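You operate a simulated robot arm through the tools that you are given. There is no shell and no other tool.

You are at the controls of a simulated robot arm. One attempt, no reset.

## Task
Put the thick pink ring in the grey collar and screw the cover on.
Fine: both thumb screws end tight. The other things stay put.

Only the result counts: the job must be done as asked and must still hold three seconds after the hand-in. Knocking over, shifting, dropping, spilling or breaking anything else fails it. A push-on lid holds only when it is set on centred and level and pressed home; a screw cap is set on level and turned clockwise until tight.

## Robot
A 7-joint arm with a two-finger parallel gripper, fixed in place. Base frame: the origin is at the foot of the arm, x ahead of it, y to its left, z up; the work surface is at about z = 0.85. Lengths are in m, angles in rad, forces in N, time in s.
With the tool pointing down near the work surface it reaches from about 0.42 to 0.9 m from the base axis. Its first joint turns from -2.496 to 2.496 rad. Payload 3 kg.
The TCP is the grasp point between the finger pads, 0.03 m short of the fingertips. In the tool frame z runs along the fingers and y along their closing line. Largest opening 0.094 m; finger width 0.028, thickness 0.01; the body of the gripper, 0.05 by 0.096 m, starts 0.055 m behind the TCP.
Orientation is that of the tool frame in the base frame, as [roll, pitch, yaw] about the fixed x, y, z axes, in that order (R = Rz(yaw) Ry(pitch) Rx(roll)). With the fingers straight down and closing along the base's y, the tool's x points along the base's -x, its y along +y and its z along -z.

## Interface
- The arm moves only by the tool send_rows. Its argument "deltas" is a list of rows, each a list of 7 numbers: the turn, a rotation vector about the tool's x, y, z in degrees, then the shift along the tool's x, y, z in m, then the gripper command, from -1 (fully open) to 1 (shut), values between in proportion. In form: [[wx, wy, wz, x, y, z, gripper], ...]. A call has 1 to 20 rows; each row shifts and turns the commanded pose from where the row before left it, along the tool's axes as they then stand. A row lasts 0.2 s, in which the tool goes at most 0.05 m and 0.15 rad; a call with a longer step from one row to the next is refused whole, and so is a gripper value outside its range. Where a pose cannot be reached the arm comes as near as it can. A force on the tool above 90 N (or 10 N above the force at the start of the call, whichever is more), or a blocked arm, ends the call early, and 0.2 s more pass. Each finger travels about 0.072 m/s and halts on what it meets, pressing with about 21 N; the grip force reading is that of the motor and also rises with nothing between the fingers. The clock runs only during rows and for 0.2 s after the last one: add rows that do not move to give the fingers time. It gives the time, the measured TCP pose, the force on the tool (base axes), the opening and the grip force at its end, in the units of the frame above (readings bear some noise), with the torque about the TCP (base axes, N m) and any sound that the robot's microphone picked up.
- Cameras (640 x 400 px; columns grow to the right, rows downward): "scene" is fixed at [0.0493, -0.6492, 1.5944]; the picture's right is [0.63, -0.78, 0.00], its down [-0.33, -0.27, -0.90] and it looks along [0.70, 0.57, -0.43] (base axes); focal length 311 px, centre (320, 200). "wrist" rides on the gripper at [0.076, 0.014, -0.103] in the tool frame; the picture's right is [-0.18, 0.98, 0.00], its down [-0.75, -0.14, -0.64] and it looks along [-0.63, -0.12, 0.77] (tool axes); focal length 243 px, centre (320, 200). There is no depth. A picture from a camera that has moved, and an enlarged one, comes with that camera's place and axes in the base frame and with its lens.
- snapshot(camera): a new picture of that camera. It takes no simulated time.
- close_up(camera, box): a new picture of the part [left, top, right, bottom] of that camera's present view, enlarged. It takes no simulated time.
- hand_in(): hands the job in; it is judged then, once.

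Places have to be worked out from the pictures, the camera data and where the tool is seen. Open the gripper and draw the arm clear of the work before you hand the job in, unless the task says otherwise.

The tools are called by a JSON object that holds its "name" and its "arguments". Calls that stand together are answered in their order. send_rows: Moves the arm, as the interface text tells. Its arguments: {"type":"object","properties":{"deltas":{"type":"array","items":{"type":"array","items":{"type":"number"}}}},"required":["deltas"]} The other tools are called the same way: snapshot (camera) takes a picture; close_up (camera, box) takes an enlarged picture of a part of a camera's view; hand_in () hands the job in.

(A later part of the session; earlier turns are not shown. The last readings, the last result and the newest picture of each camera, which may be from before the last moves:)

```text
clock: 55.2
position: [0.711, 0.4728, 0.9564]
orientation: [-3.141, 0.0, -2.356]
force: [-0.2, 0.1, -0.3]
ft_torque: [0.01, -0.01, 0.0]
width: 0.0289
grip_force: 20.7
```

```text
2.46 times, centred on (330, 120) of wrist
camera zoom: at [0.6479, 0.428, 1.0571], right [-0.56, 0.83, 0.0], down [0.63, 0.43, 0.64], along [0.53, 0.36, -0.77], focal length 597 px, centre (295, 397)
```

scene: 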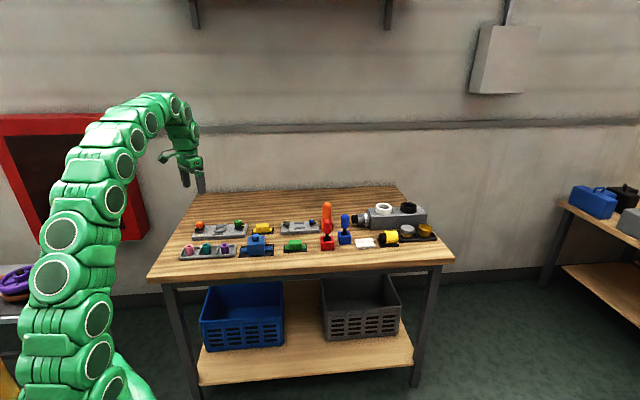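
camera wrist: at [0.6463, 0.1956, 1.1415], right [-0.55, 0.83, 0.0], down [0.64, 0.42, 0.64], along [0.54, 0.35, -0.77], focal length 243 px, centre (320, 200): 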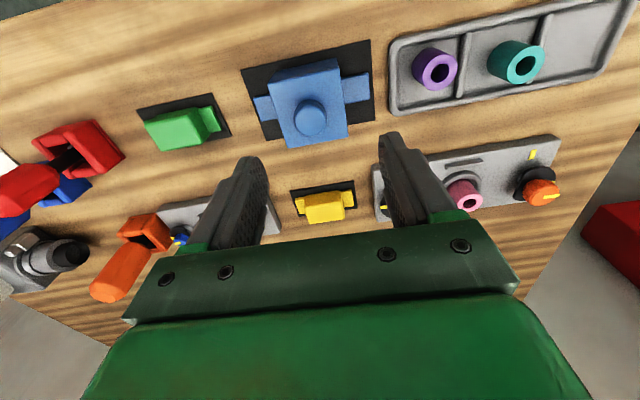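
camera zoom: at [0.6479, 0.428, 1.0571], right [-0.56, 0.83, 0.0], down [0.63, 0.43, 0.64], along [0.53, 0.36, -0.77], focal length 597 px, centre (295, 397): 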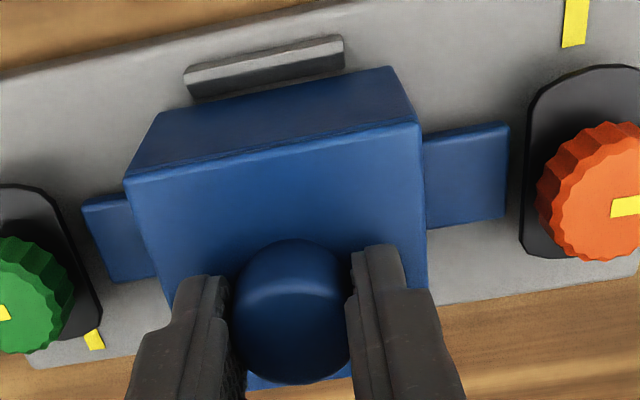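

The cover has gone past the collar rim and fits behind the near bar. I lower in 1 mm steps until it seats on the plate.

{"name": "send_rows", "arguments": {"deltas": [[0, 0, 0, 0, 0, 0.001, 1], [0, 0, 0, 0, 0, 0.001, 1], [0, 0, 0, 0, 0, 0.001, 1], [0, 0, 0, 0, 0, 0, 1]]}}

{"name": "close_up", "arguments": {"camera": "scene", "box": [195, 212, 240, 242]}}

{"name": "close_up", "arguments": {"camera": "wrist", "box": [200, 40, 460, 200]}}

```text
clock: 56.2
position: [0.7118, 0.4711, 0.9529]
orientation: [3.14, 0.001, -2.357]
force: [0.5, -0.4, 2.3]
ft_torque: [0.09, -0.08, 0.01]
width: 0.0288
grip_force: 21.1
```

```text
13.33 times, centred on (218, 227) of scene
camera zoom: at [0.0493, -0.6492, 1.5944], right [0.63, -0.78, 0.0], down [-0.33, -0.27, -0.9], along [0.7, 0.57, -0.43], focal length 4142 px, centre (1687, -160)
```

zoom: 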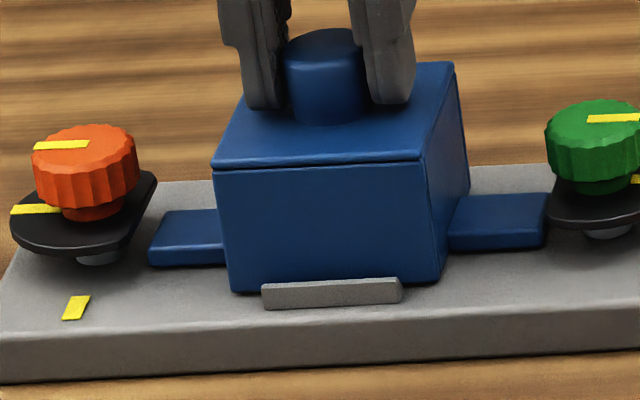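

```text
2.46 times, centred on (330, 120) of wrist
camera zoom: at [0.648, 0.4278, 1.0549], right [-0.56, 0.83, 0.0], down [0.63, 0.43, 0.64], along [0.53, 0.36, -0.77], focal length 597 px, centre (295, 397)
```

zoom: 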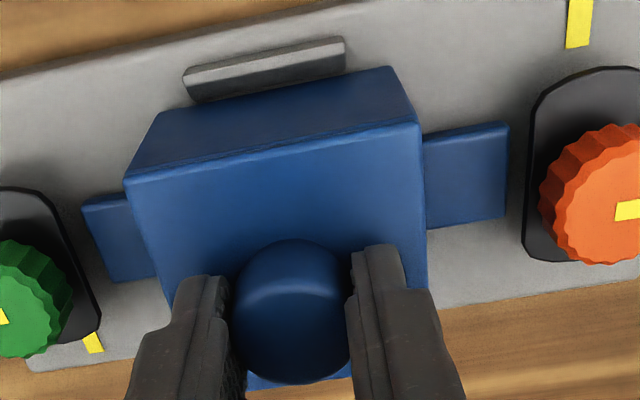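

First contact at the expected plate level (2.3 N). I press 1 mm more to seat it flat.

{"name": "send_rows", "arguments": {"deltas": [[0, 0, 0, 0, 0, 0.001, 1], [0, 0, 0, 0, 0, 0, 1]]}}

{"name": "close_up", "arguments": {"camera": "scene", "box": [195, 212, 240, 242]}}

```text
clock: 56.8
position: [0.7122, 0.4717, 0.9518]
orientation: [3.142, 0.0, -2.356]
force: [-3.4, -1.5, 13.7]
ft_torque: [0.16, -0.11, 0.03]
width: 0.0288
grip_force: 21.5
```

```text
13.33 times, centred on (218, 227) of scene
camera zoom: at [0.0493, -0.6492, 1.5944], right [0.63, -0.78, 0.0], down [-0.33, -0.27, -0.9], along [0.7, 0.57, -0.43], focal length 4142 px, centre (1687, -160)
```

zoom: 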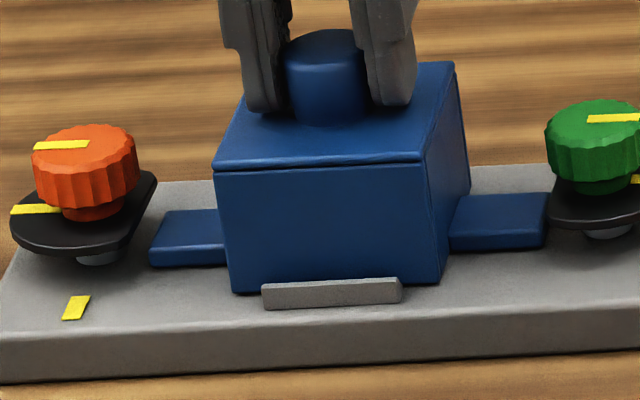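

Firm contact (13.7 N). I ease off, open the fingers and rise to inspect.

{"name": "send_rows", "arguments": {"deltas": [[0, 0, 0, 0, 0, -0.001, 1], [0, 0, 0, 0, 0, 0, 0.3], [0, 0, 0, 0, 0, 0, 0.1], [0, 0, 0, 0, 0, 0, -0.1], [0, 0, 0, 0, 0, 0, -0.1], [0, 0, 0, 0, 0, -0.015, -0.1], [0, 0, 0, 0, 0, -0.03, -0.1], [0, 0, 0, 0, 0, -0.04, -0.1], [0, 0, 0, 0, 0, 0, -0.1]]}}

{"name": "close_up", "arguments": {"camera": "scene", "box": [190, 205, 245, 245]}}

{"name": "close_up", "arguments": {"camera": "wrist", "box": [180, 20, 460, 200]}}

```text
clock: 58.8
position: [0.7125, 0.4728, 1.0386]
orientation: [3.141, -0.002, -2.355]
force: [-0.2, -0.1, 0.4]
ft_torque: [0.02, -0.01, 0.01]
width: 0.0515
grip_force: 0.1
```

```text
10.00 times, centred on (218, 225) of scene
camera zoom: at [0.0493, -0.6492, 1.5944], right [0.63, -0.78, 0.0], down [-0.33, -0.27, -0.9], along [0.7, 0.57, -0.43], focal length 3107 px, centre (1345, -50)
```

zoom: 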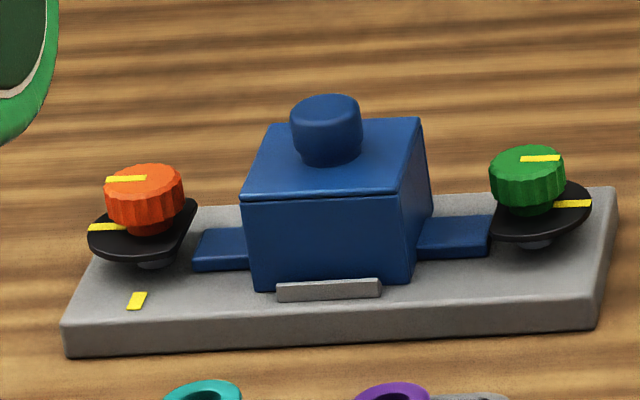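

```text
2.22 times, centred on (320, 110) of wrist
camera zoom: at [0.6477, 0.4277, 1.141], right [-0.56, 0.83, 0.0], down [0.63, 0.43, 0.64], along [0.53, 0.36, -0.77], focal length 539 px, centre (320, 400)
```

zoom: 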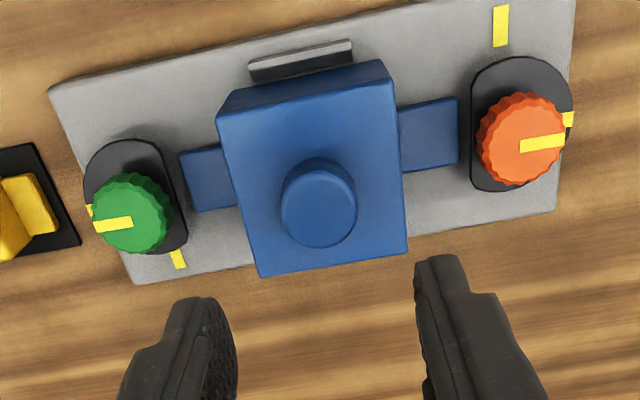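

The cover is seated flat with its ears on the plate between the flanges. The screws are near orange (0.650, 0.527) and green (0.767, 0.411), knob tops ~0.915. I move above the orange knob, fingers ~0.05 open, to refine its centre.

{"name": "send_rows", "arguments": {"deltas": [[0, 0, 0, 0.0016, 0.0276, 0, -0.05], [0, 0, 0, 0.0016, 0.0276, 0, -0.05], [0, 0, 0, 0.0015, 0.0275, 0, -0.05], [0, 0, 0, 0, 0, 0.03, -0.05], [0, 0, 0, 0, 0, 0.03, -0.05], [0, 0, 0, 0, 0, 0.0185, -0.05], [0, 0, 0, 0, 0, 0, -0.05]]}}

{"name": "close_up", "arguments": {"camera": "wrist", "box": [200, 40, 440, 220]}}

{"name": "close_up", "arguments": {"camera": "scene", "box": [180, 200, 230, 240]}}

```text
clock: 60.4
position: [0.6501, 0.5274, 0.9586]
orientation: [-3.14, 0.0, -2.356]
force: [-0.5, -0.2, 0.1]
ft_torque: [0.03, 0.01, -0.01]
width: 0.0497
grip_force: 0.1
```

```text
2.22 times, centred on (320, 130) of wrist
camera zoom: at [0.5861, 0.483, 1.0604], right [-0.56, 0.83, 0.0], down [0.63, 0.43, 0.64], along [0.53, 0.36, -0.77], focal length 539 px, centre (320, 356)
```

zoom: 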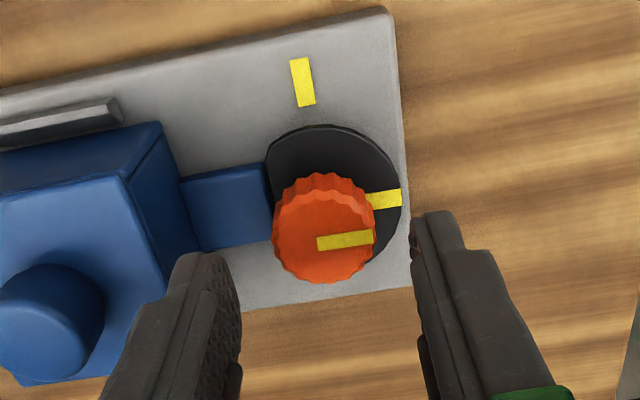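

```text
10.00 times, centred on (205, 220) of scene
camera zoom: at [0.0493, -0.6492, 1.5944], right [0.63, -0.78, 0.0], down [-0.33, -0.27, -0.9], along [0.7, 0.57, -0.43], focal length 3107 px, centre (1470, 0)
```

zoom: 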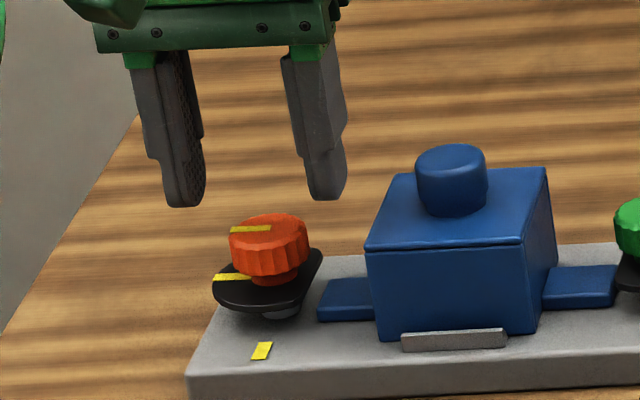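

The wrist view puts the orange knob within ~1 mm of the tool axis. I turn the open gripper 48° counter-clockwise, descend to TCP z≈0.929 and grip the knob.

{"name": "send_rows", "arguments": {"deltas": [[0, 0, -8, 0, 0.0005, 0, -0.05], [0, 0, -8, 0, 0, 0, -0.05], [0, 0, -8, 0, 0, 0, -0.05], [0, 0, -8, 0, 0, 0, -0.05], [0, 0, -8, 0, 0, 0, -0.05], [0, 0, -8, 0, 0, 0, -0.05], [0, 0, 0, 0, 0, 0, -0.05], [0, 0, 0, 0, 0, 0.015, -0.05], [0, 0, 0, 0, 0, 0.008, -0.05], [0, 0, 0, 0, 0, 0.008, -0.05], [0, 0, 0, 0, 0, 0, -0.05]]}}

{"name": "close_up", "arguments": {"camera": "wrist", "box": [200, 40, 440, 220]}}

{"name": "close_up", "arguments": {"camera": "scene", "box": [180, 205, 230, 245]}}

```text
clock: 62.8
position: [0.6501, 0.5268, 0.9287]
orientation: [3.141, 0.0, -1.52]
force: [0.4, 0.1, 1.0]
ft_torque: [0.01, 0.01, 0.02]
width: 0.0496
grip_force: 0.0
```

```text
2.22 times, centred on (320, 130) of wrist
camera zoom: at [0.6397, 0.4503, 1.0297], right [-0.99, 0.13, 0.0], down [0.1, 0.76, 0.64], along [0.09, 0.64, -0.77], focal length 539 px, centre (320, 356)
```

zoom: 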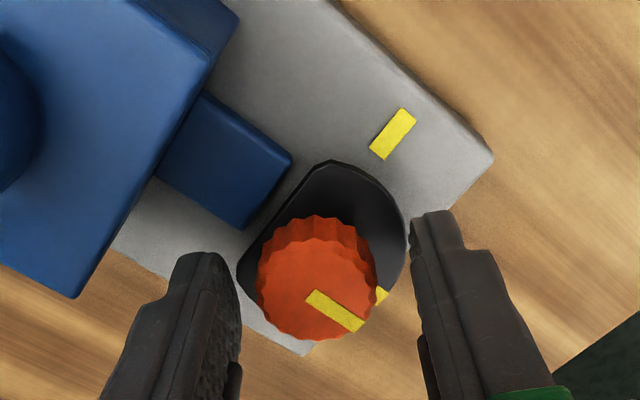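

```text
10.00 times, centred on (205, 225) of scene
camera zoom: at [0.0493, -0.6492, 1.5944], right [0.63, -0.78, 0.0], down [-0.33, -0.27, -0.9], along [0.7, 0.57, -0.43], focal length 3107 px, centre (1470, -50)
```

zoom: 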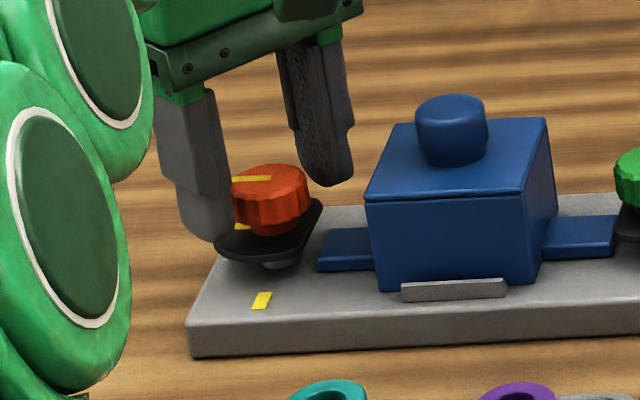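

Knob is centred between the fingers and the tips are clear of the flange. I close on it and begin turning clockwise.

{"name": "send_rows", "arguments": {"deltas": [[0, 0, 0, 0.001, 0, 0, 0.1], [0, 0, 0, 0, 0, 0, 0.4], [0, 0, 0, 0, 0, 0, 1], [0, 0, 0, 0, 0, 0, 1]]}}

{"name": "send_rows", "arguments": {"deltas": [[0, 0, 4, 0, 0, 0, 1], [0, 0, 6, 0, 0, 0, 1], [0, 0, 6, 0, 0, 0, 1], [0, 0, 6, 0, 0, 0, 1], [0, 0, 6, 0, 0, 0, 1], [0, 0, 0, 0, 0, 0, 1]]}}

{"name": "close_up", "arguments": {"camera": "wrist", "box": [200, 40, 440, 220]}}

{"name": "close_up", "arguments": {"camera": "scene", "box": [180, 205, 230, 245]}}

```text
clock: 63.8
position: [0.6517, 0.5264, 0.9292]
orientation: [-3.14, 0.001, -1.519]
force: [28.5, 8.2, 0.0]
ft_torque: [0.42, -0.66, -0.13]
width: 0.0303
grip_force: 45.3
```

```text
clock: 65.2
position: [0.6481, 0.5274, 0.9277]
orientation: [3.141, -0.001, -2.009]
force: [8.3, -9.2, 2.6]
ft_torque: [-0.37, -0.13, -0.07]
width: 0.03
grip_force: 44.9
```

```text
2.22 times, centred on (320, 130) of wrist
camera zoom: at [0.6045, 0.4627, 1.0296], right [-0.81, 0.58, 0.0], down [0.45, 0.62, 0.64], along [0.37, 0.52, -0.77], focal length 539 px, centre (320, 356)
```

zoom: 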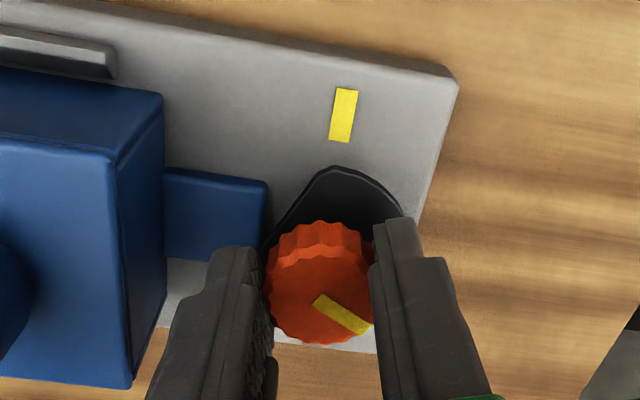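

```text
10.00 times, centred on (205, 225) of scene
camera zoom: at [0.0493, -0.6492, 1.5944], right [0.63, -0.78, 0.0], down [-0.33, -0.27, -0.9], along [0.7, 0.57, -0.43], focal length 3107 px, centre (1470, -50)
```

zoom: 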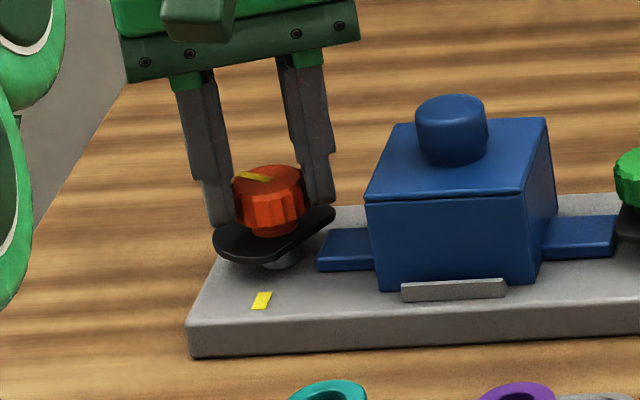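

The knob turns with the gripper with little torque. I ease the side load slightly and keep turning clockwise.

{"name": "send_rows", "arguments": {"deltas": [[0, 0, 7, 0, -0.0005, 0, 1], [0, 0, 7, 0, 0, 0, 1], [0, 0, 7, 0, 0, 0, 1], [0, 0, 7, 0, 0, 0, 1], [0, 0, 7, 0, 0, 0, 1], [0, 0, 7, 0, 0, 0, 1], [0, 0, 7, 0, 0, 0, 1], [0, 0, 0, 0, 0, 0, 1]]}}

{"name": "close_up", "arguments": {"camera": "wrist", "box": [200, 40, 440, 220]}}

{"name": "close_up", "arguments": {"camera": "scene", "box": [180, 205, 230, 245]}}

```text
clock: 67.0
position: [0.6485, 0.5275, 0.9279]
orientation: [3.141, -0.001, -2.861]
force: [-36.4, 12.0, -5.3]
ft_torque: [0.19, 0.98, 0.03]
width: 0.0301
grip_force: 44.6
```

```text
2.22 times, centred on (320, 130) of wrist
camera zoom: at [0.5712, 0.5206, 1.0291], right [-0.09, 1.0, 0.0], down [0.76, 0.07, 0.64], along [0.64, 0.06, -0.77], focal length 539 px, centre (320, 356)
```

zoom: 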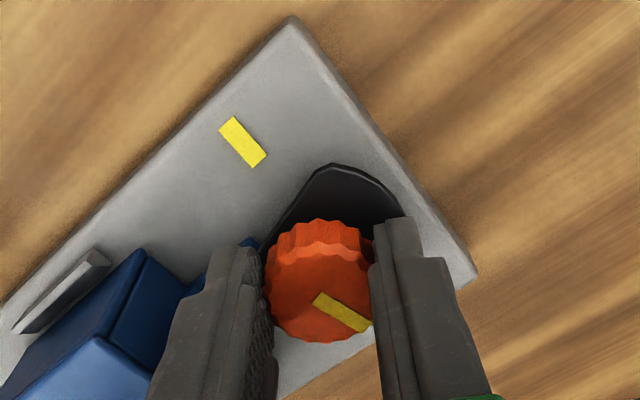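

```text
10.00 times, centred on (205, 225) of scene
camera zoom: at [0.0493, -0.6492, 1.5944], right [0.63, -0.78, 0.0], down [-0.33, -0.27, -0.9], along [0.7, 0.57, -0.43], focal length 3107 px, centre (1470, -50)
```

zoom: 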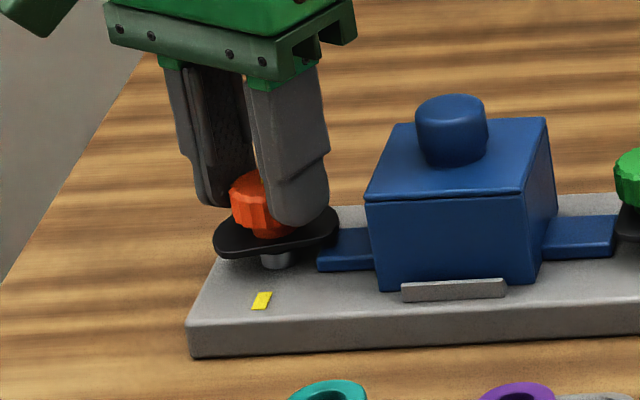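

Side load grew, meaning my TCP is ~1.5 mm off the knob axis along tool x. I release, correct, lower 1 mm (the screw is sinking) and regrip here.

{"name": "send_rows", "arguments": {"deltas": [[0, 0, 0, 0, 0, 0, 0.3], [0, 0, 0, 0, 0, 0, 0.1], [0, 0, 0, -0.0015, 0, 0, 0.1], [0, 0, 0, 0, 0, 0.001, 0.1], [0, 0, 0, 0, 0, 0, 0.1]]}}

{"name": "send_rows", "arguments": {"deltas": [[0, 0, 0, 0, 0, 0, 0.3], [0, 0, 0, 0, 0, 0, 0.6], [0, 0, 0, 0, 0, 0, 1], [0, 0, 0, 0, 0, 0, 1]]}}

```text
clock: 68.2
position: [0.6515, 0.527, 0.9269]
orientation: [3.14, 0.0, -2.862]
force: [-0.4, -0.4, -0.2]
ft_torque: [0.01, 0.01, -0.01]
width: 0.0424
grip_force: 0.1
```

```text
clock: 69.2
position: [0.6504, 0.53, 0.9268]
orientation: [3.139, 0.001, -2.861]
force: [-2.3, 33.4, 0.0]
ft_torque: [0.85, -0.11, 0.03]
width: 0.0299
grip_force: 44.6
```

The grip reaction shows the knob axis lies ~2.2 mm further along +y: about (0.6517, 0.5291). I shift to relieve the load, then turn another 56°.

{"name": "send_rows", "arguments": {"deltas": [[0, 0, 0, -0.0003, 0.001, 0, 1], [0, 0, 0, -0.0003, 0.0011, 0, 1], [0, 0, 0, 0, 0, 0, 1]]}}

{"name": "send_rows", "arguments": {"deltas": [[0, 0, 7, 0, 0, 0, 1], [0, 0, 7, 0, 0, 0, 1], [0, 0, 7, 0, 0, 0, 1], [0, 0, 7, 0, 0, 0, 1], [0, 0, 7, 0, 0, 0, 1], [0, 0, 7, 0, 0, 0, 1], [0, 0, 7, 0, 0, 0, 1], [0, 0, 7, 0, 0, 0, 1], [0, 0, 0, 0, 0, 0, 1]]}}

{"name": "close_up", "arguments": {"camera": "wrist", "box": [200, 40, 440, 220]}}

{"name": "close_up", "arguments": {"camera": "scene", "box": [180, 205, 230, 245]}}

```text
clock: 70.0
position: [0.6512, 0.5291, 0.927]
orientation: [-3.14, -0.001, -2.864]
force: [-18.5, 17.9, 0.9]
ft_torque: [0.28, 0.7, 0.01]
width: 0.0303
grip_force: 44.7
```

```text
clock: 72.0
position: [0.6511, 0.5295, 0.9266]
orientation: [3.141, 0.0, 2.441]
force: [-7.4, 15.7, -26.1]
ft_torque: [0.17, 0.04, 0.0]
width: 0.0303
grip_force: 44.8
```

```text
2.22 times, centred on (320, 130) of wrist
camera zoom: at [0.6023, 0.5888, 1.0286], right [0.77, 0.63, 0.0], down [0.49, -0.59, 0.64], along [0.41, -0.5, -0.77], focal length 539 px, centre (320, 356)
```

zoom: 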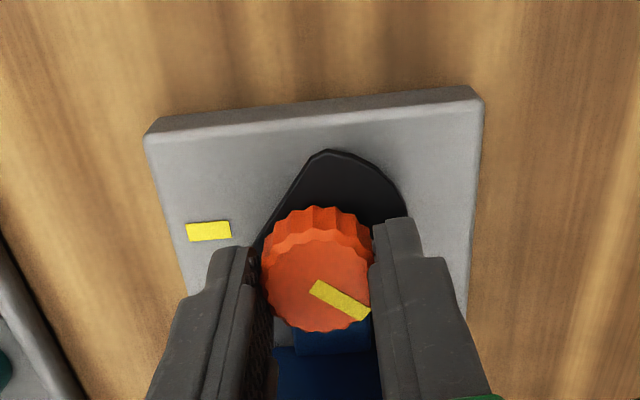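

```text
10.00 times, centred on (205, 225) of scene
camera zoom: at [0.0493, -0.6492, 1.5944], right [0.63, -0.78, 0.0], down [-0.33, -0.27, -0.9], along [0.7, 0.57, -0.43], focal length 3107 px, centre (1470, -50)
```

zoom: 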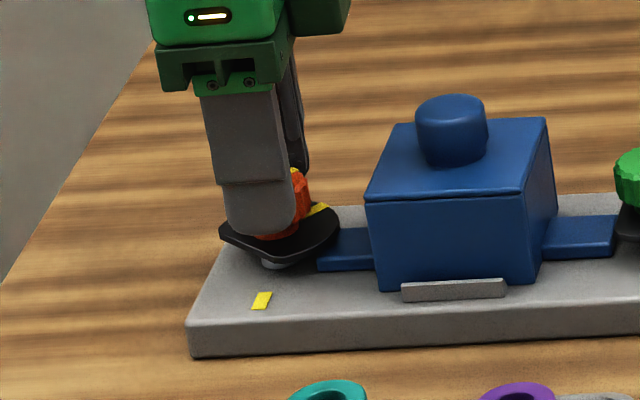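

Fz −26 N shows the screw sinking as it turns clockwise, so it is threading in properly; 133° done. I release, re-centre, lower 2 mm, and wind the open gripper back 133° for the next turn.

{"name": "send_rows", "arguments": {"deltas": [[0, 0, 0, 0, 0, 0, 0.3], [0, 0, 0, 0, 0, 0, 0.1], [0, 0, 0, 0.0009, 0.0001, 0.002, 0.05], [0, 0, -8.4, 0, 0, 0, 0.05], [0, 0, -8.4, 0, 0, 0, 0.05], [0, 0, -8.4, 0, 0, 0, 0.05], [0, 0, -8.4, 0, 0, 0, 0.05], [0, 0, -8.4, 0, 0, 0, 0.05], [0, 0, -8.4, 0, 0, 0, 0.05], [0, 0, -8.4, 0, 0, 0, 0.05], [0, 0, -8.4, 0, 0, 0, 0.05], [0, 0, -8.4, 0, 0, 0, 0.05], [0, 0, -8.4, 0, 0, 0, 0.05], [0, 0, -8.4, 0, 0, 0, 0.05], [0, 0, -8.4, 0, 0, 0, 0.05], [0, 0, -8.4, 0, 0, 0, 0.05], [0, 0, -8.4, 0, 0, 0, 0.05], [0, 0, -8.4, 0, 0, 0, 0.05], [0, 0, -7, 0, 0, 0, 0.05], [0, 0, 0, 0, 0, 0, 0.05]]}}

{"name": "close_up", "arguments": {"camera": "wrist", "box": [200, 40, 440, 220]}}

{"name": "close_up", "arguments": {"camera": "scene", "box": [180, 205, 230, 245]}}

```text
clock: 76.2
position: [0.6502, 0.5295, 0.9264]
orientation: [-3.141, 0.0, -1.517]
force: [-0.3, -0.6, -0.2]
ft_torque: [0.02, -0.01, 0.02]
width: 0.0448
grip_force: 0.0
```

```text
2.22 times, centred on (320, 130) of wrist
camera zoom: at [0.6403, 0.4523, 1.0271], right [-0.99, 0.13, 0.0], down [0.1, 0.76, 0.64], along [0.08, 0.64, -0.77], focal length 539 px, centre (320, 356)
```

zoom: 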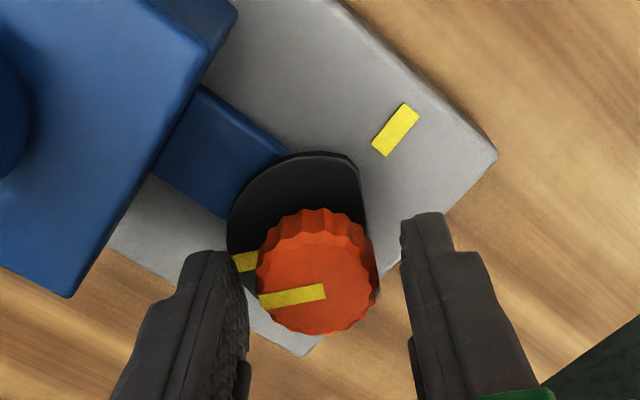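

```text
10.00 times, centred on (205, 225) of scene
camera zoom: at [0.0493, -0.6492, 1.5944], right [0.63, -0.78, 0.0], down [-0.33, -0.27, -0.9], along [0.7, 0.57, -0.43], focal length 3107 px, centre (1470, -50)
```

zoom: 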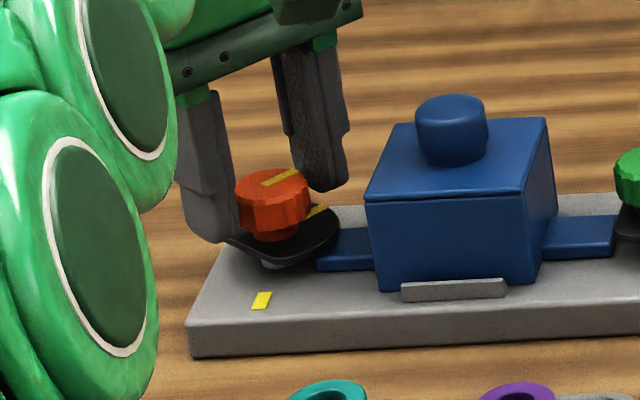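

Pointer now shows 133° done; ~137° remain to reach the plate mark. I grip again and check the side load.

{"name": "send_rows", "arguments": {"deltas": [[0, 0, 0, 0, 0, 0, 0.3], [0, 0, 0, 0, 0, 0, 0.6], [0, 0, 0, 0, 0, 0, 1], [0, 0, 0, 0, 0, 0, 1]]}}

```text
clock: 77.2
position: [0.6523, 0.5307, 0.9251]
orientation: [-3.14, -0.001, -1.518]
force: [16.4, 6.5, 0.1]
ft_torque: [0.29, -0.1, -0.02]
width: 0.0308
grip_force: 45.2
```

Side load is modest. I relieve 1 mm and turn 63° with a slight downward follow.

{"name": "send_rows", "arguments": {"deltas": [[0, 0, 0, 0, -0.001, 0, 1], [0, 0, 7, 0, 0, 0.0002, 1], [0, 0, 7, 0, 0, 0.0002, 1], [0, 0, 7, 0, 0, 0.0002, 1], [0, 0, 7, 0, 0, 0.0002, 1], [0, 0, 7, 0, 0, 0.0002, 1], [0, 0, 7, 0, 0, 0.0002, 1], [0, 0, 7, 0, 0, 0.0002, 1], [0, 0, 7, 0, 0, 0.0002, 1], [0, 0, 7, 0, 0, 0.0002, 1], [0, 0, 0, 0, 0, 0, 1]]}}

{"name": "close_up", "arguments": {"camera": "wrist", "box": [200, 40, 440, 220]}}

```text
clock: 79.6
position: [0.652, 0.5299, 0.9239]
orientation: [3.141, 0.001, -2.618]
force: [-0.1, -3.2, 4.3]
ft_torque: [-0.24, -0.26, -0.02]
width: 0.0307
grip_force: 44.5
```

```text
2.22 times, centred on (320, 130) of wrist
camera zoom: at [0.5787, 0.5037, 1.0252], right [-0.33, 0.94, 0.0], down [0.72, 0.25, 0.64], along [0.61, 0.21, -0.77], focal length 539 px, centre (320, 356)
```

zoom: 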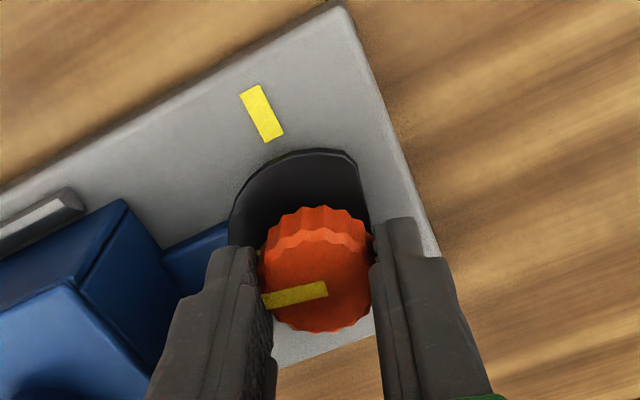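

196° done, loads small. I continue another 49°.

{"name": "send_rows", "arguments": {"deltas": [[0, 0, 7, 0, 0, 0.0001, 1], [0, 0, 7, 0, 0, 0.0001, 1], [0, 0, 7, 0, 0, 0.0001, 1], [0, 0, 7, 0, 0, 0.0001, 1], [0, 0, 7, 0, 0, 0.0001, 1], [0, 0, 7, 0, 0, 0.0001, 1], [0, 0, 7, 0, 0, 0.0001, 1], [0, 0, 0, 0, 0, 0, 1]]}}

{"name": "close_up", "arguments": {"camera": "wrist", "box": [200, 40, 440, 220]}}

```text
clock: 81.4
position: [0.6518, 0.5298, 0.922]
orientation: [-3.14, 0.0, 2.808]
force: [-2.4, -20.4, -0.3]
ft_torque: [-0.25, -0.12, 0.04]
width: 0.031
grip_force: 45.0
```

```text
2.22 times, centred on (320, 130) of wrist
camera zoom: at [0.5848, 0.5672, 1.0244], right [0.5, 0.87, 0.0], down [0.67, -0.38, 0.64], along [0.56, -0.32, -0.77], focal length 539 px, centre (320, 356)
```

zoom: 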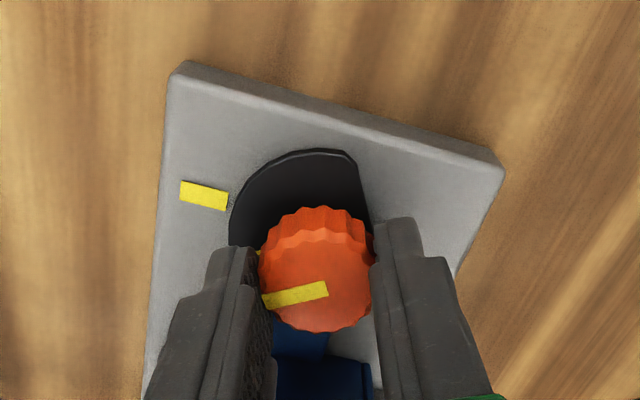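

245° done; about 25° to the mark. I continue in small steps, watching torque.

{"name": "send_rows", "arguments": {"deltas": [[0, 0, 5, 0, 0, 0, 1], [0, 0, 5, 0, 0, 0, 1], [0, 0, 5, 0, 0, 0, 1], [0, 0, 5, 0, 0, 0, 1], [0, 0, 0, 0, 0, 0, 1]]}}

{"name": "close_up", "arguments": {"camera": "wrist", "box": [200, 40, 440, 220]}}

{"name": "close_up", "arguments": {"camera": "scene", "box": [180, 205, 230, 245]}}

```text
clock: 82.6
position: [0.6516, 0.5296, 0.9225]
orientation: [-3.139, -0.001, 2.461]
force: [-15.0, -37.4, -2.0]
ft_torque: [-0.84, 0.06, 0.02]
width: 0.0305
grip_force: 44.9
```

```text
2.22 times, centred on (320, 130) of wrist
camera zoom: at [0.6018, 0.5877, 1.0241], right [0.76, 0.65, 0.0], down [0.5, -0.58, 0.64], along [0.42, -0.49, -0.77], focal length 539 px, centre (320, 356)
```

zoom: 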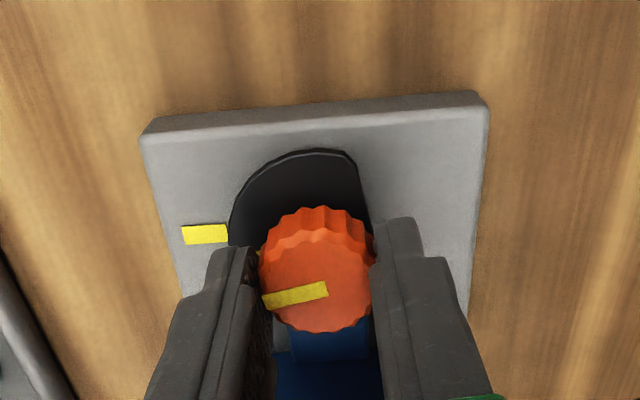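

```text
10.00 times, centred on (205, 225) of scene
camera zoom: at [0.0493, -0.6492, 1.5944], right [0.63, -0.78, 0.0], down [-0.33, -0.27, -0.9], along [0.7, 0.57, -0.43], focal length 3107 px, centre (1470, -50)
```

zoom: 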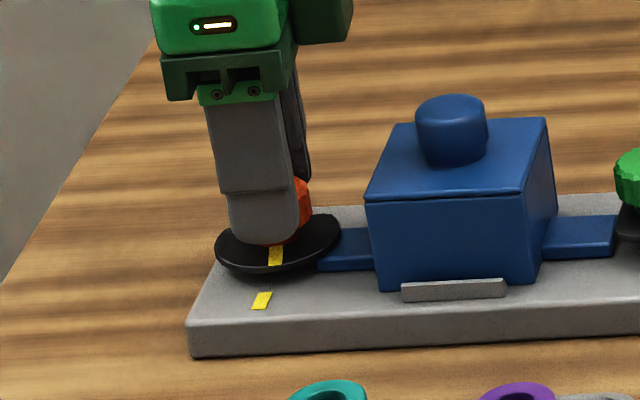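

Almost at the mark (≈265°). I relieve the side load and turn the last degrees in small steps, watching for the torque to rise.

{"name": "send_rows", "arguments": {"deltas": [[0, 0, 0, -0.0004, -0.0015, 0.0003, 1], [0, 0, 3, 0, 0, 0, 1], [0, 0, 3, 0, 0, 0, 1], [0, 0, 0, 0, 0, 0, 1]]}}

{"name": "close_up", "arguments": {"camera": "scene", "box": [190, 212, 225, 240]}}

{"name": "close_up", "arguments": {"camera": "wrist", "box": [200, 40, 440, 220]}}

```text
clock: 83.6
position: [0.6511, 0.5296, 0.9232]
orientation: [3.138, 0.0, 2.356]
force: [18.8, 2.8, -7.3]
ft_torque: [-0.16, -0.24, -0.01]
width: 0.0306
grip_force: 45.1
```

```text
14.29 times, centred on (208, 226) of scene
camera zoom: at [0.0493, -0.6492, 1.5944], right [0.63, -0.78, 0.0], down [-0.33, -0.27, -0.9], along [0.7, 0.57, -0.43], focal length 4438 px, centre (1927, -171)
```

zoom: 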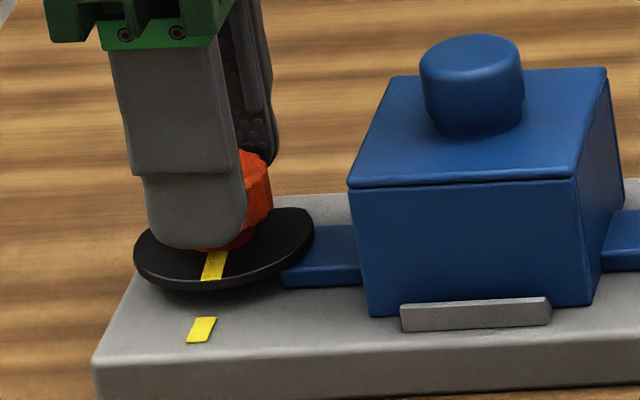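

```text
2.22 times, centred on (320, 130) of wrist
camera zoom: at [0.6078, 0.5922, 1.0244], right [0.83, 0.56, 0.0], down [0.43, -0.63, 0.64], along [0.36, -0.53, -0.77], focal length 539 px, centre (320, 356)
```

zoom: 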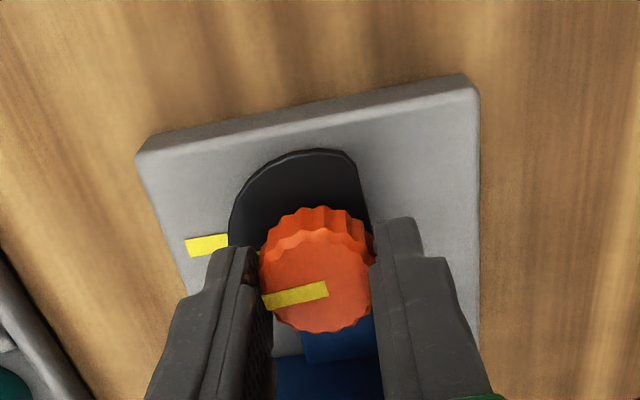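

The pointer now lines up with the plate mark (271° turned), but torque is still near zero. I test a few more degrees to feel whether a stop is there.

{"name": "send_rows", "arguments": {"deltas": [[0, 0, 3, 0, 0.0008, 0.0003, 1], [0, 0, 3, 0, 0, 0, 1], [0, 0, 3, 0, 0, 0, 1], [0, 0, 0, 0, 0, 0, 1]]}}

{"name": "close_up", "arguments": {"camera": "scene", "box": [190, 212, 225, 240]}}

{"name": "close_up", "arguments": {"camera": "wrist", "box": [200, 40, 440, 220]}}

```text
clock: 84.6
position: [0.6519, 0.5297, 0.9225]
orientation: [3.14, 0.002, 2.2]
force: [7.7, 8.4, -0.7]
ft_torque: [-0.01, 0.07, 0.1]
width: 0.0302
grip_force: 45.0
```

```text
14.29 times, centred on (208, 226) of scene
camera zoom: at [0.0493, -0.6492, 1.5944], right [0.63, -0.78, 0.0], down [-0.33, -0.27, -0.9], along [0.7, 0.57, -0.43], focal length 4438 px, centre (1927, -171)
```

zoom: 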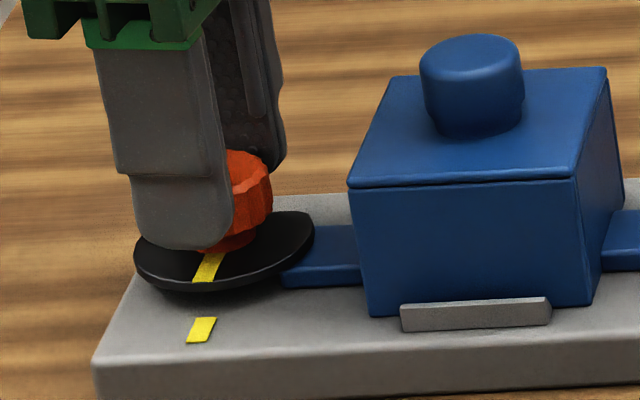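

```text
2.22 times, centred on (320, 130) of wrist
camera zoom: at [0.6179, 0.5989, 1.0239], right [0.9, 0.43, 0.0], down [0.33, -0.69, 0.64], along [0.28, -0.58, -0.77], focal length 539 px, centre (320, 356)
```

zoom: 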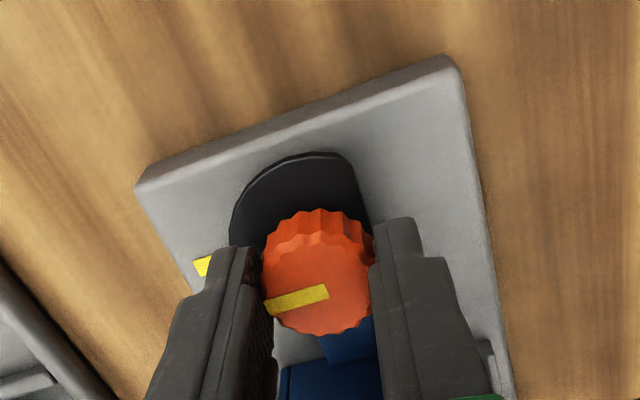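

Torque about z starts to show (0.10). I go on 9° more to see whether it tightens.

{"name": "send_rows", "arguments": {"deltas": [[0, 0, 3, 0, 0, 0, 1], [0, 0, 3, 0, 0, 0, 1], [0, 0, 3, 0, 0, 0, 1], [0, 0, 0, 0, 0, 0, 1]]}}

{"name": "close_up", "arguments": {"camera": "scene", "box": [190, 212, 225, 240]}}

{"name": "close_up", "arguments": {"camera": "wrist", "box": [200, 40, 440, 220]}}

```text
clock: 85.6
position: [0.6504, 0.5299, 0.9213]
orientation: [3.139, 0.0, 2.042]
force: [12.0, 15.1, 1.7]
ft_torque: [0.41, -0.21, 0.65]
width: 0.0303
grip_force: 44.5
```

```text
14.29 times, centred on (208, 226) of scene
camera zoom: at [0.0493, -0.6492, 1.5944], right [0.63, -0.78, 0.0], down [-0.33, -0.27, -0.9], along [0.7, 0.57, -0.43], focal length 4438 px, centre (1927, -171)
```

zoom: 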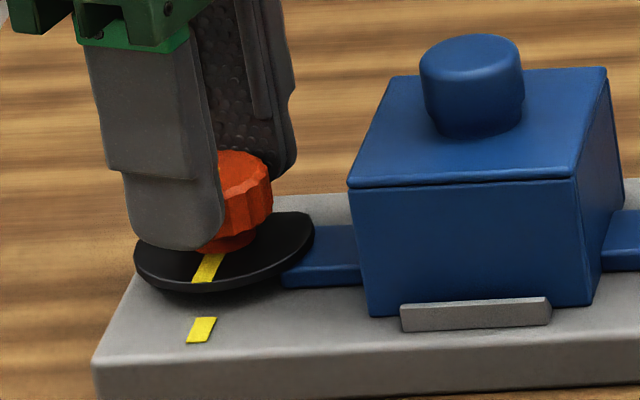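

```text
2.22 times, centred on (320, 130) of wrist
camera zoom: at [0.6294, 0.6028, 1.0238], right [0.96, 0.28, 0.0], down [0.22, -0.74, 0.64], along [0.18, -0.62, -0.77], focal length 539 px, centre (320, 356)
```

zoom: 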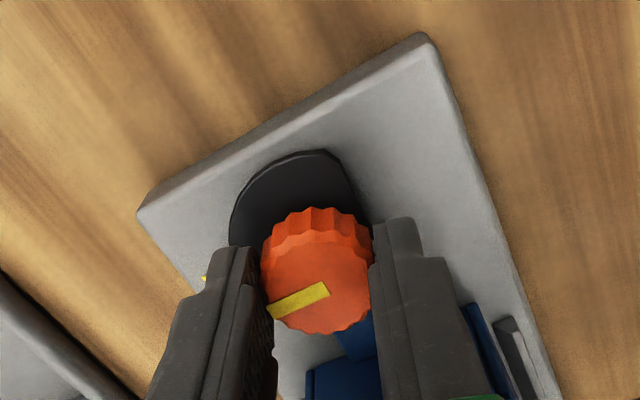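

Torque jumped to 0.65 N·m and the knob stopped with its pointer at the mark: the orange screw is tight. I release, rise and turn back, then inspect.

{"name": "send_rows", "arguments": {"deltas": [[0, 0, 0, 0, 0, 0, 0.3], [0, 0, 0, 0, 0, 0, 0.1], [0, 0, 0, 0, 0, 0, 0], [0, 0, 0, 0, 0, -0.02, 0], [0, 0, 0, 0, 0, -0.04, 0], [0, 0, 0, 0, 0, -0.04, 0], [0, 0, -8.4, 0, 0, 0, 0], [0, 0, -8.4, 0, 0, 0, 0], [0, 0, -8.4, 0, 0, 0, 0], [0, 0, -8.4, 0, 0, 0, 0], [0, 0, -8.4, 0, 0, 0, 0], [0, 0, -8.4, 0, 0, 0, 0], [0, 0, -8.4, 0, 0, 0, 0], [0, 0, -8.4, 0, 0, 0, 0], [0, 0, -8.4, 0, 0, 0, 0], [0, 0, -8.4, 0, 0, 0, 0], [0, 0, -8.4, 0, 0, 0, 0], [0, 0, -8.4, 0, 0, 0, 0], [0, 0, -7.2, 0, 0, 0, 0], [0, 0, 0, 0, 0, 0, 0]]}}

{"name": "close_up", "arguments": {"camera": "wrist", "box": [160, 0, 480, 200]}}

{"name": "close_up", "arguments": {"camera": "scene", "box": [190, 205, 245, 245]}}

```text
clock: 89.8
position: [0.65, 0.5293, 1.0225]
orientation: [-3.141, 0.0, -2.356]
force: [0.0, 0.2, 0.2]
ft_torque: [-0.03, 0.03, 0.01]
width: 0.047
grip_force: 0.0
```

```text
2.00 times, centred on (320, 100) of wrist
camera zoom: at [0.5873, 0.4845, 1.1236], right [-0.57, 0.82, 0.0], down [0.63, 0.43, 0.64], along [0.53, 0.36, -0.77], focal length 485 px, centre (320, 400)
```

zoom: 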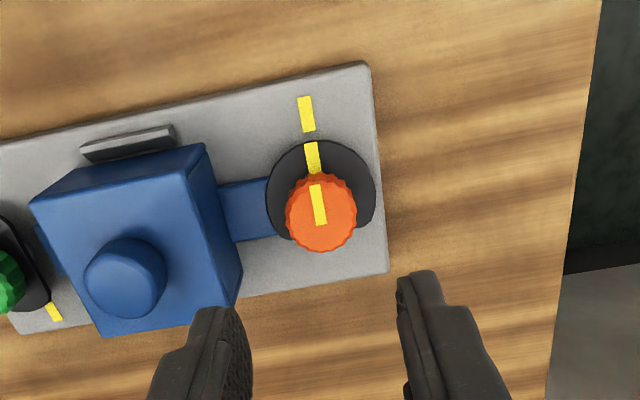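

```text
10.00 times, centred on (218, 225) of scene
camera zoom: at [0.0493, -0.6492, 1.5944], right [0.63, -0.78, 0.0], down [-0.33, -0.27, -0.9], along [0.7, 0.57, -0.43], focal length 3107 px, centre (1345, -50)
```

zoom: 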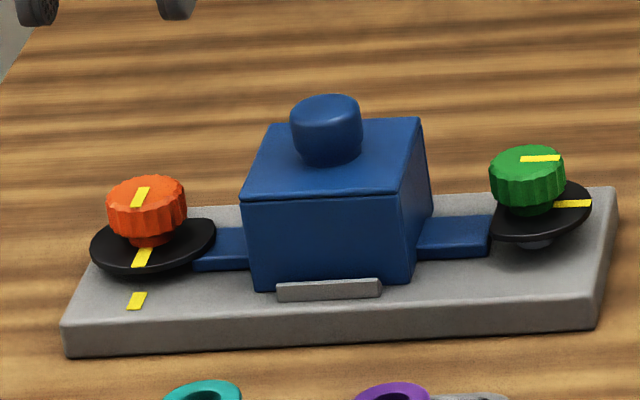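

The orange pointer and mark are aligned and its flange lies over the ear. Now I go over the cover to the green screw, expected near (0.768, 0.4125).

{"name": "send_rows", "arguments": {"deltas": [[0, 0, 0, 0.0001, -0.0329, 0, -0.05], [0, 0, 0, 0.0001, -0.0329, 0, -0.05], [0, 0, 0, 0.0001, -0.0329, 0, -0.05], [0, 0, 0, 0.0001, -0.0328, 0, -0.05], [0, 0, 0, 0.0001, -0.0328, 0, -0.05], [0, 0, 0, 0, 0, 0, -0.05], [0, 0, 0, 0, 0, 0.03, -0.05], [0, 0, 0, 0, 0, 0.0325, -0.05], [0, 0, 0, 0, 0, 0, -0.05]]}}

{"name": "close_up", "arguments": {"camera": "wrist", "box": [200, 40, 440, 220]}}

{"name": "close_up", "arguments": {"camera": "scene", "box": [220, 195, 270, 235]}}

```text
clock: 91.8
position: [0.767, 0.4136, 0.9585]
orientation: [-3.141, 0.001, -2.357]
force: [0.6, 0.2, 0.2]
ft_torque: [-0.01, -0.01, 0.0]
width: 0.0494
grip_force: 0.0
```

```text
2.22 times, centred on (320, 130) of wrist
camera zoom: at [0.703, 0.3694, 1.0606], right [-0.56, 0.83, 0.0], down [0.63, 0.43, 0.64], along [0.53, 0.36, -0.77], focal length 539 px, centre (320, 356)
```

zoom: 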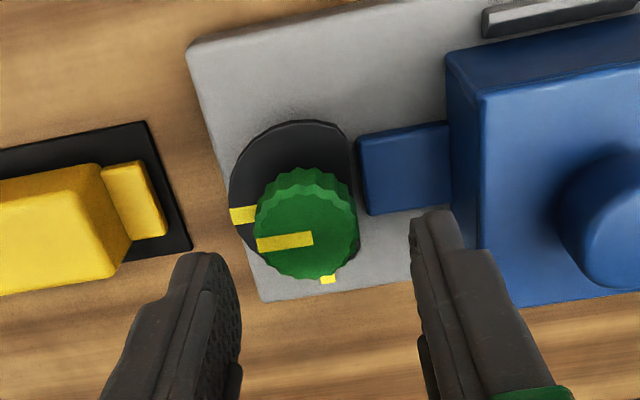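

```text
10.00 times, centred on (245, 215) of scene
camera zoom: at [0.0493, -0.6492, 1.5944], right [0.63, -0.78, 0.0], down [-0.33, -0.27, -0.9], along [0.7, 0.57, -0.43], focal length 3107 px, centre (1070, 50)
```

zoom: 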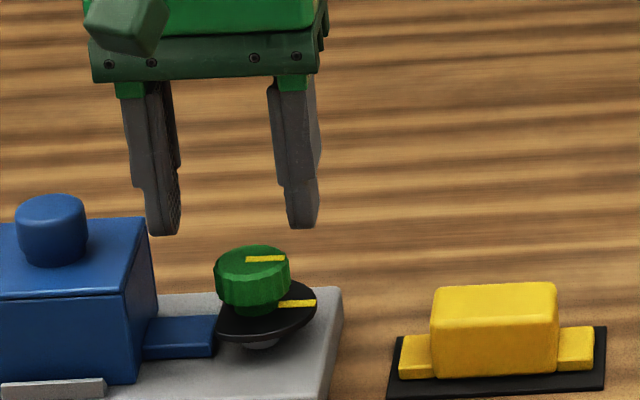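

Relative to the orange case, the green knob sits ~4 mm further along −y. I correct, rotate 48° counter-clockwise, descend and grip with load check.

{"name": "send_rows", "arguments": {"deltas": [[0, 0, 0, -0.001, -0.0042, 0, -0.05], [0, 0, -8, 0, 0, 0, -0.05], [0, 0, -8, 0, 0, 0, -0.05], [0, 0, -8, 0, 0, 0, -0.05], [0, 0, -8, 0, 0, 0, -0.05], [0, 0, -8, 0, 0, 0, -0.05], [0, 0, -8, 0, 0, 0, -0.05], [0, 0, 0, 0, 0, 0, -0.05], [0, 0, 0, 0, 0, 0.015, -0.05], [0, 0, 0, 0, 0, 0.008, -0.05], [0, 0, 0, 0, 0, 0.008, -0.05], [0, 0, 0, 0, 0, 0, -0.05]]}}

{"name": "close_up", "arguments": {"camera": "wrist", "box": [200, 40, 440, 220]}}

{"name": "close_up", "arguments": {"camera": "scene", "box": [220, 205, 270, 245]}}

```text
clock: 94.4
position: [0.7702, 0.4093, 0.9287]
orientation: [3.141, -0.001, -1.519]
force: [0.2, 0.1, -0.6]
ft_torque: [0.0, 0.04, 0.0]
width: 0.0495
grip_force: 0.1
```

```text
2.22 times, centred on (320, 130) of wrist
camera zoom: at [0.7606, 0.3326, 1.0299], right [-0.99, 0.13, 0.0], down [0.1, 0.76, 0.64], along [0.08, 0.64, -0.77], focal length 539 px, centre (320, 356)
```

zoom: 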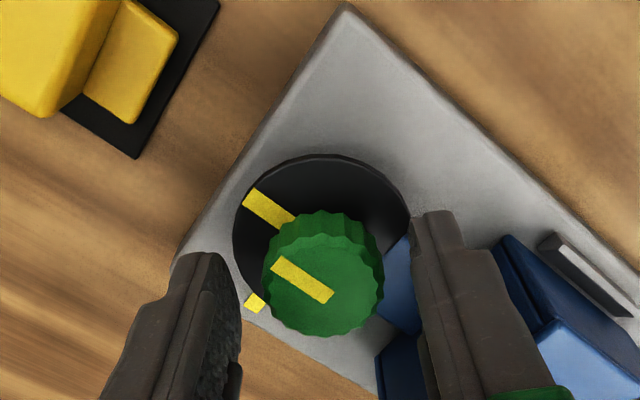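

```text
10.00 times, centred on (245, 225) of scene
camera zoom: at [0.0493, -0.6492, 1.5944], right [0.63, -0.78, 0.0], down [-0.33, -0.27, -0.9], along [0.7, 0.57, -0.43], focal length 3107 px, centre (1070, -50)
```

zoom: 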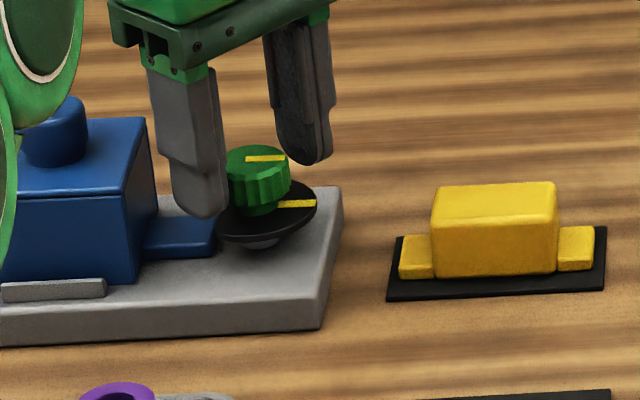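

The knob is centred to ~1 mm. I correct by −1 mm x, −0.5 mm y and close.

{"name": "send_rows", "arguments": {"deltas": [[0, 0, 0, -0.001, -0.0005, 0, 0.1], [0, 0, 0, 0, 0, 0, 0.4], [0, 0, 0, 0, 0, 0, 0.7], [0, 0, 0, 0, 0, 0, 1], [0, 0, 0, 0, 0, 0, 1]]}}

```text
clock: 95.6
position: [0.7703, 0.4115, 0.9278]
orientation: [3.141, -0.001, -1.516]
force: [-36.2, -8.5, 0.1]
ft_torque: [-0.39, 0.79, -0.07]
width: 0.0305
grip_force: 45.1
```

The knob pulls −x by 36 N, so its axis is ~2 mm to that side. I relieve by +2 mm along tool y and start turning.

{"name": "send_rows", "arguments": {"deltas": [[0, 0, 0, 0, 0.001, 0, 1], [0, 0, 0, 0, 0.001, 0, 1], [0, 0, 0, 0, 0, 0, 1]]}}

{"name": "send_rows", "arguments": {"deltas": [[0, 0, 5, 0, 0, 0, 1], [0, 0, 6, 0, 0, 0, 1], [0, 0, 6, 0, 0, 0.0002, 1], [0, 0, 6, 0, 0, 0.0002, 1], [0, 0, 6, 0, 0, 0.0002, 1], [0, 0, 0, 0, 0, 0, 1]]}}

{"name": "close_up", "arguments": {"camera": "wrist", "box": [200, 40, 440, 220]}}

```text
clock: 96.4
position: [0.7701, 0.4119, 0.9277]
orientation: [-3.139, 0.002, -1.519]
force: [2.0, 11.8, -5.8]
ft_torque: [0.57, -0.09, -0.04]
width: 0.0307
grip_force: 44.9
```

```text
clock: 97.8
position: [0.7701, 0.4123, 0.9275]
orientation: [-3.139, 0.0, -2.025]
force: [13.9, 6.1, -6.8]
ft_torque: [0.07, -0.3, 0.01]
width: 0.0302
grip_force: 44.8
```

```text
2.22 times, centred on (320, 130) of wrist
camera zoom: at [0.7237, 0.3484, 1.0296], right [-0.8, 0.6, 0.0], down [0.46, 0.61, 0.64], along [0.38, 0.51, -0.77], focal length 539 px, centre (320, 356)
```

zoom: 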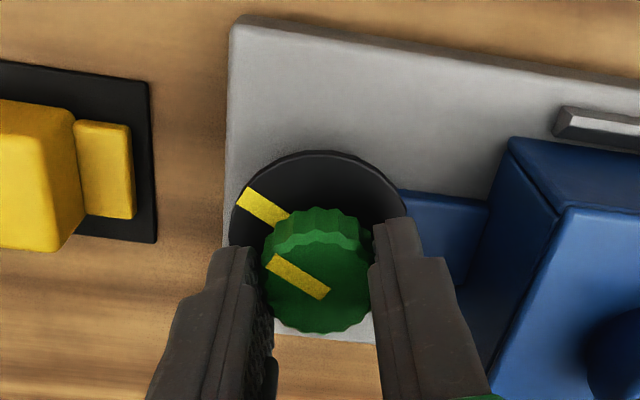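

Loads are small and the knob turns. I continue clockwise 56°, then check.

{"name": "send_rows", "arguments": {"deltas": [[0, 0, 7, 0, 0, 0.0002, 1], [0, 0, 7, 0, 0, 0.0002, 1], [0, 0, 7, 0, 0, 0.0002, 1], [0, 0, 7, 0, 0, 0.0002, 1], [0, 0, 7, 0, 0, 0.0002, 1], [0, 0, 7, 0, 0, 0.0002, 1], [0, 0, 7, 0, 0, 0.0002, 1], [0, 0, 7, 0, 0, 0.0002, 1], [0, 0, 0, 0, 0, 0, 1]]}}

```text
clock: 99.8
position: [0.7698, 0.4112, 0.9268]
orientation: [3.141, 0.0, -3.003]
force: [-1.7, -14.3, 3.0]
ft_torque: [-0.37, 0.46, -0.01]
width: 0.0305
grip_force: 44.9
```

85° done, loads fine. I continue another 49°.

{"name": "send_rows", "arguments": {"deltas": [[0, 0, 7, 0, 0, 0.0002, 1], [0, 0, 7, 0, 0, 0.0002, 1], [0, 0, 7, 0, 0, 0.0002, 1], [0, 0, 7, 0, 0, 0.0002, 1], [0, 0, 7, 0, 0, 0.0002, 1], [0, 0, 7, 0, 0, 0.0002, 1], [0, 0, 7, 0, 0, 0.0002, 1], [0, 0, 0, 0, 0, 0, 1]]}}

{"name": "close_up", "arguments": {"camera": "wrist", "box": [200, 40, 440, 220]}}

{"name": "close_up", "arguments": {"camera": "scene", "box": [220, 205, 270, 245]}}

```text
clock: 101.6
position: [0.7704, 0.4113, 0.9253]
orientation: [3.139, 0.001, 2.423]
force: [14.9, -17.8, 0.7]
ft_torque: [-0.46, -0.37, 0.01]
width: 0.0301
grip_force: 45.1
```

```text
2.22 times, centred on (320, 130) of wrist
camera zoom: at [0.7221, 0.4708, 1.0269], right [0.78, 0.62, 0.0], down [0.47, -0.6, 0.64], along [0.4, -0.5, -0.77], focal length 539 px, centre (320, 356)
```

zoom: 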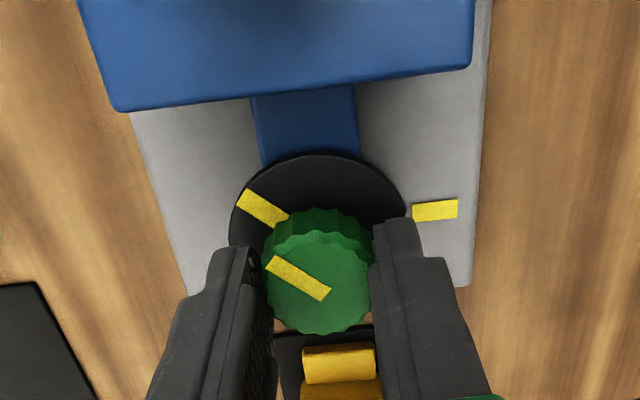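

```text
10.00 times, centred on (245, 225) of scene
camera zoom: at [0.0493, -0.6492, 1.5944], right [0.63, -0.78, 0.0], down [-0.33, -0.27, -0.9], along [0.7, 0.57, -0.43], focal length 3107 px, centre (1070, -50)
```

zoom: 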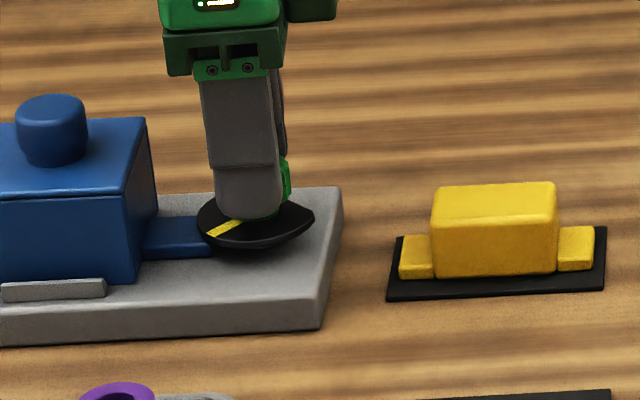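

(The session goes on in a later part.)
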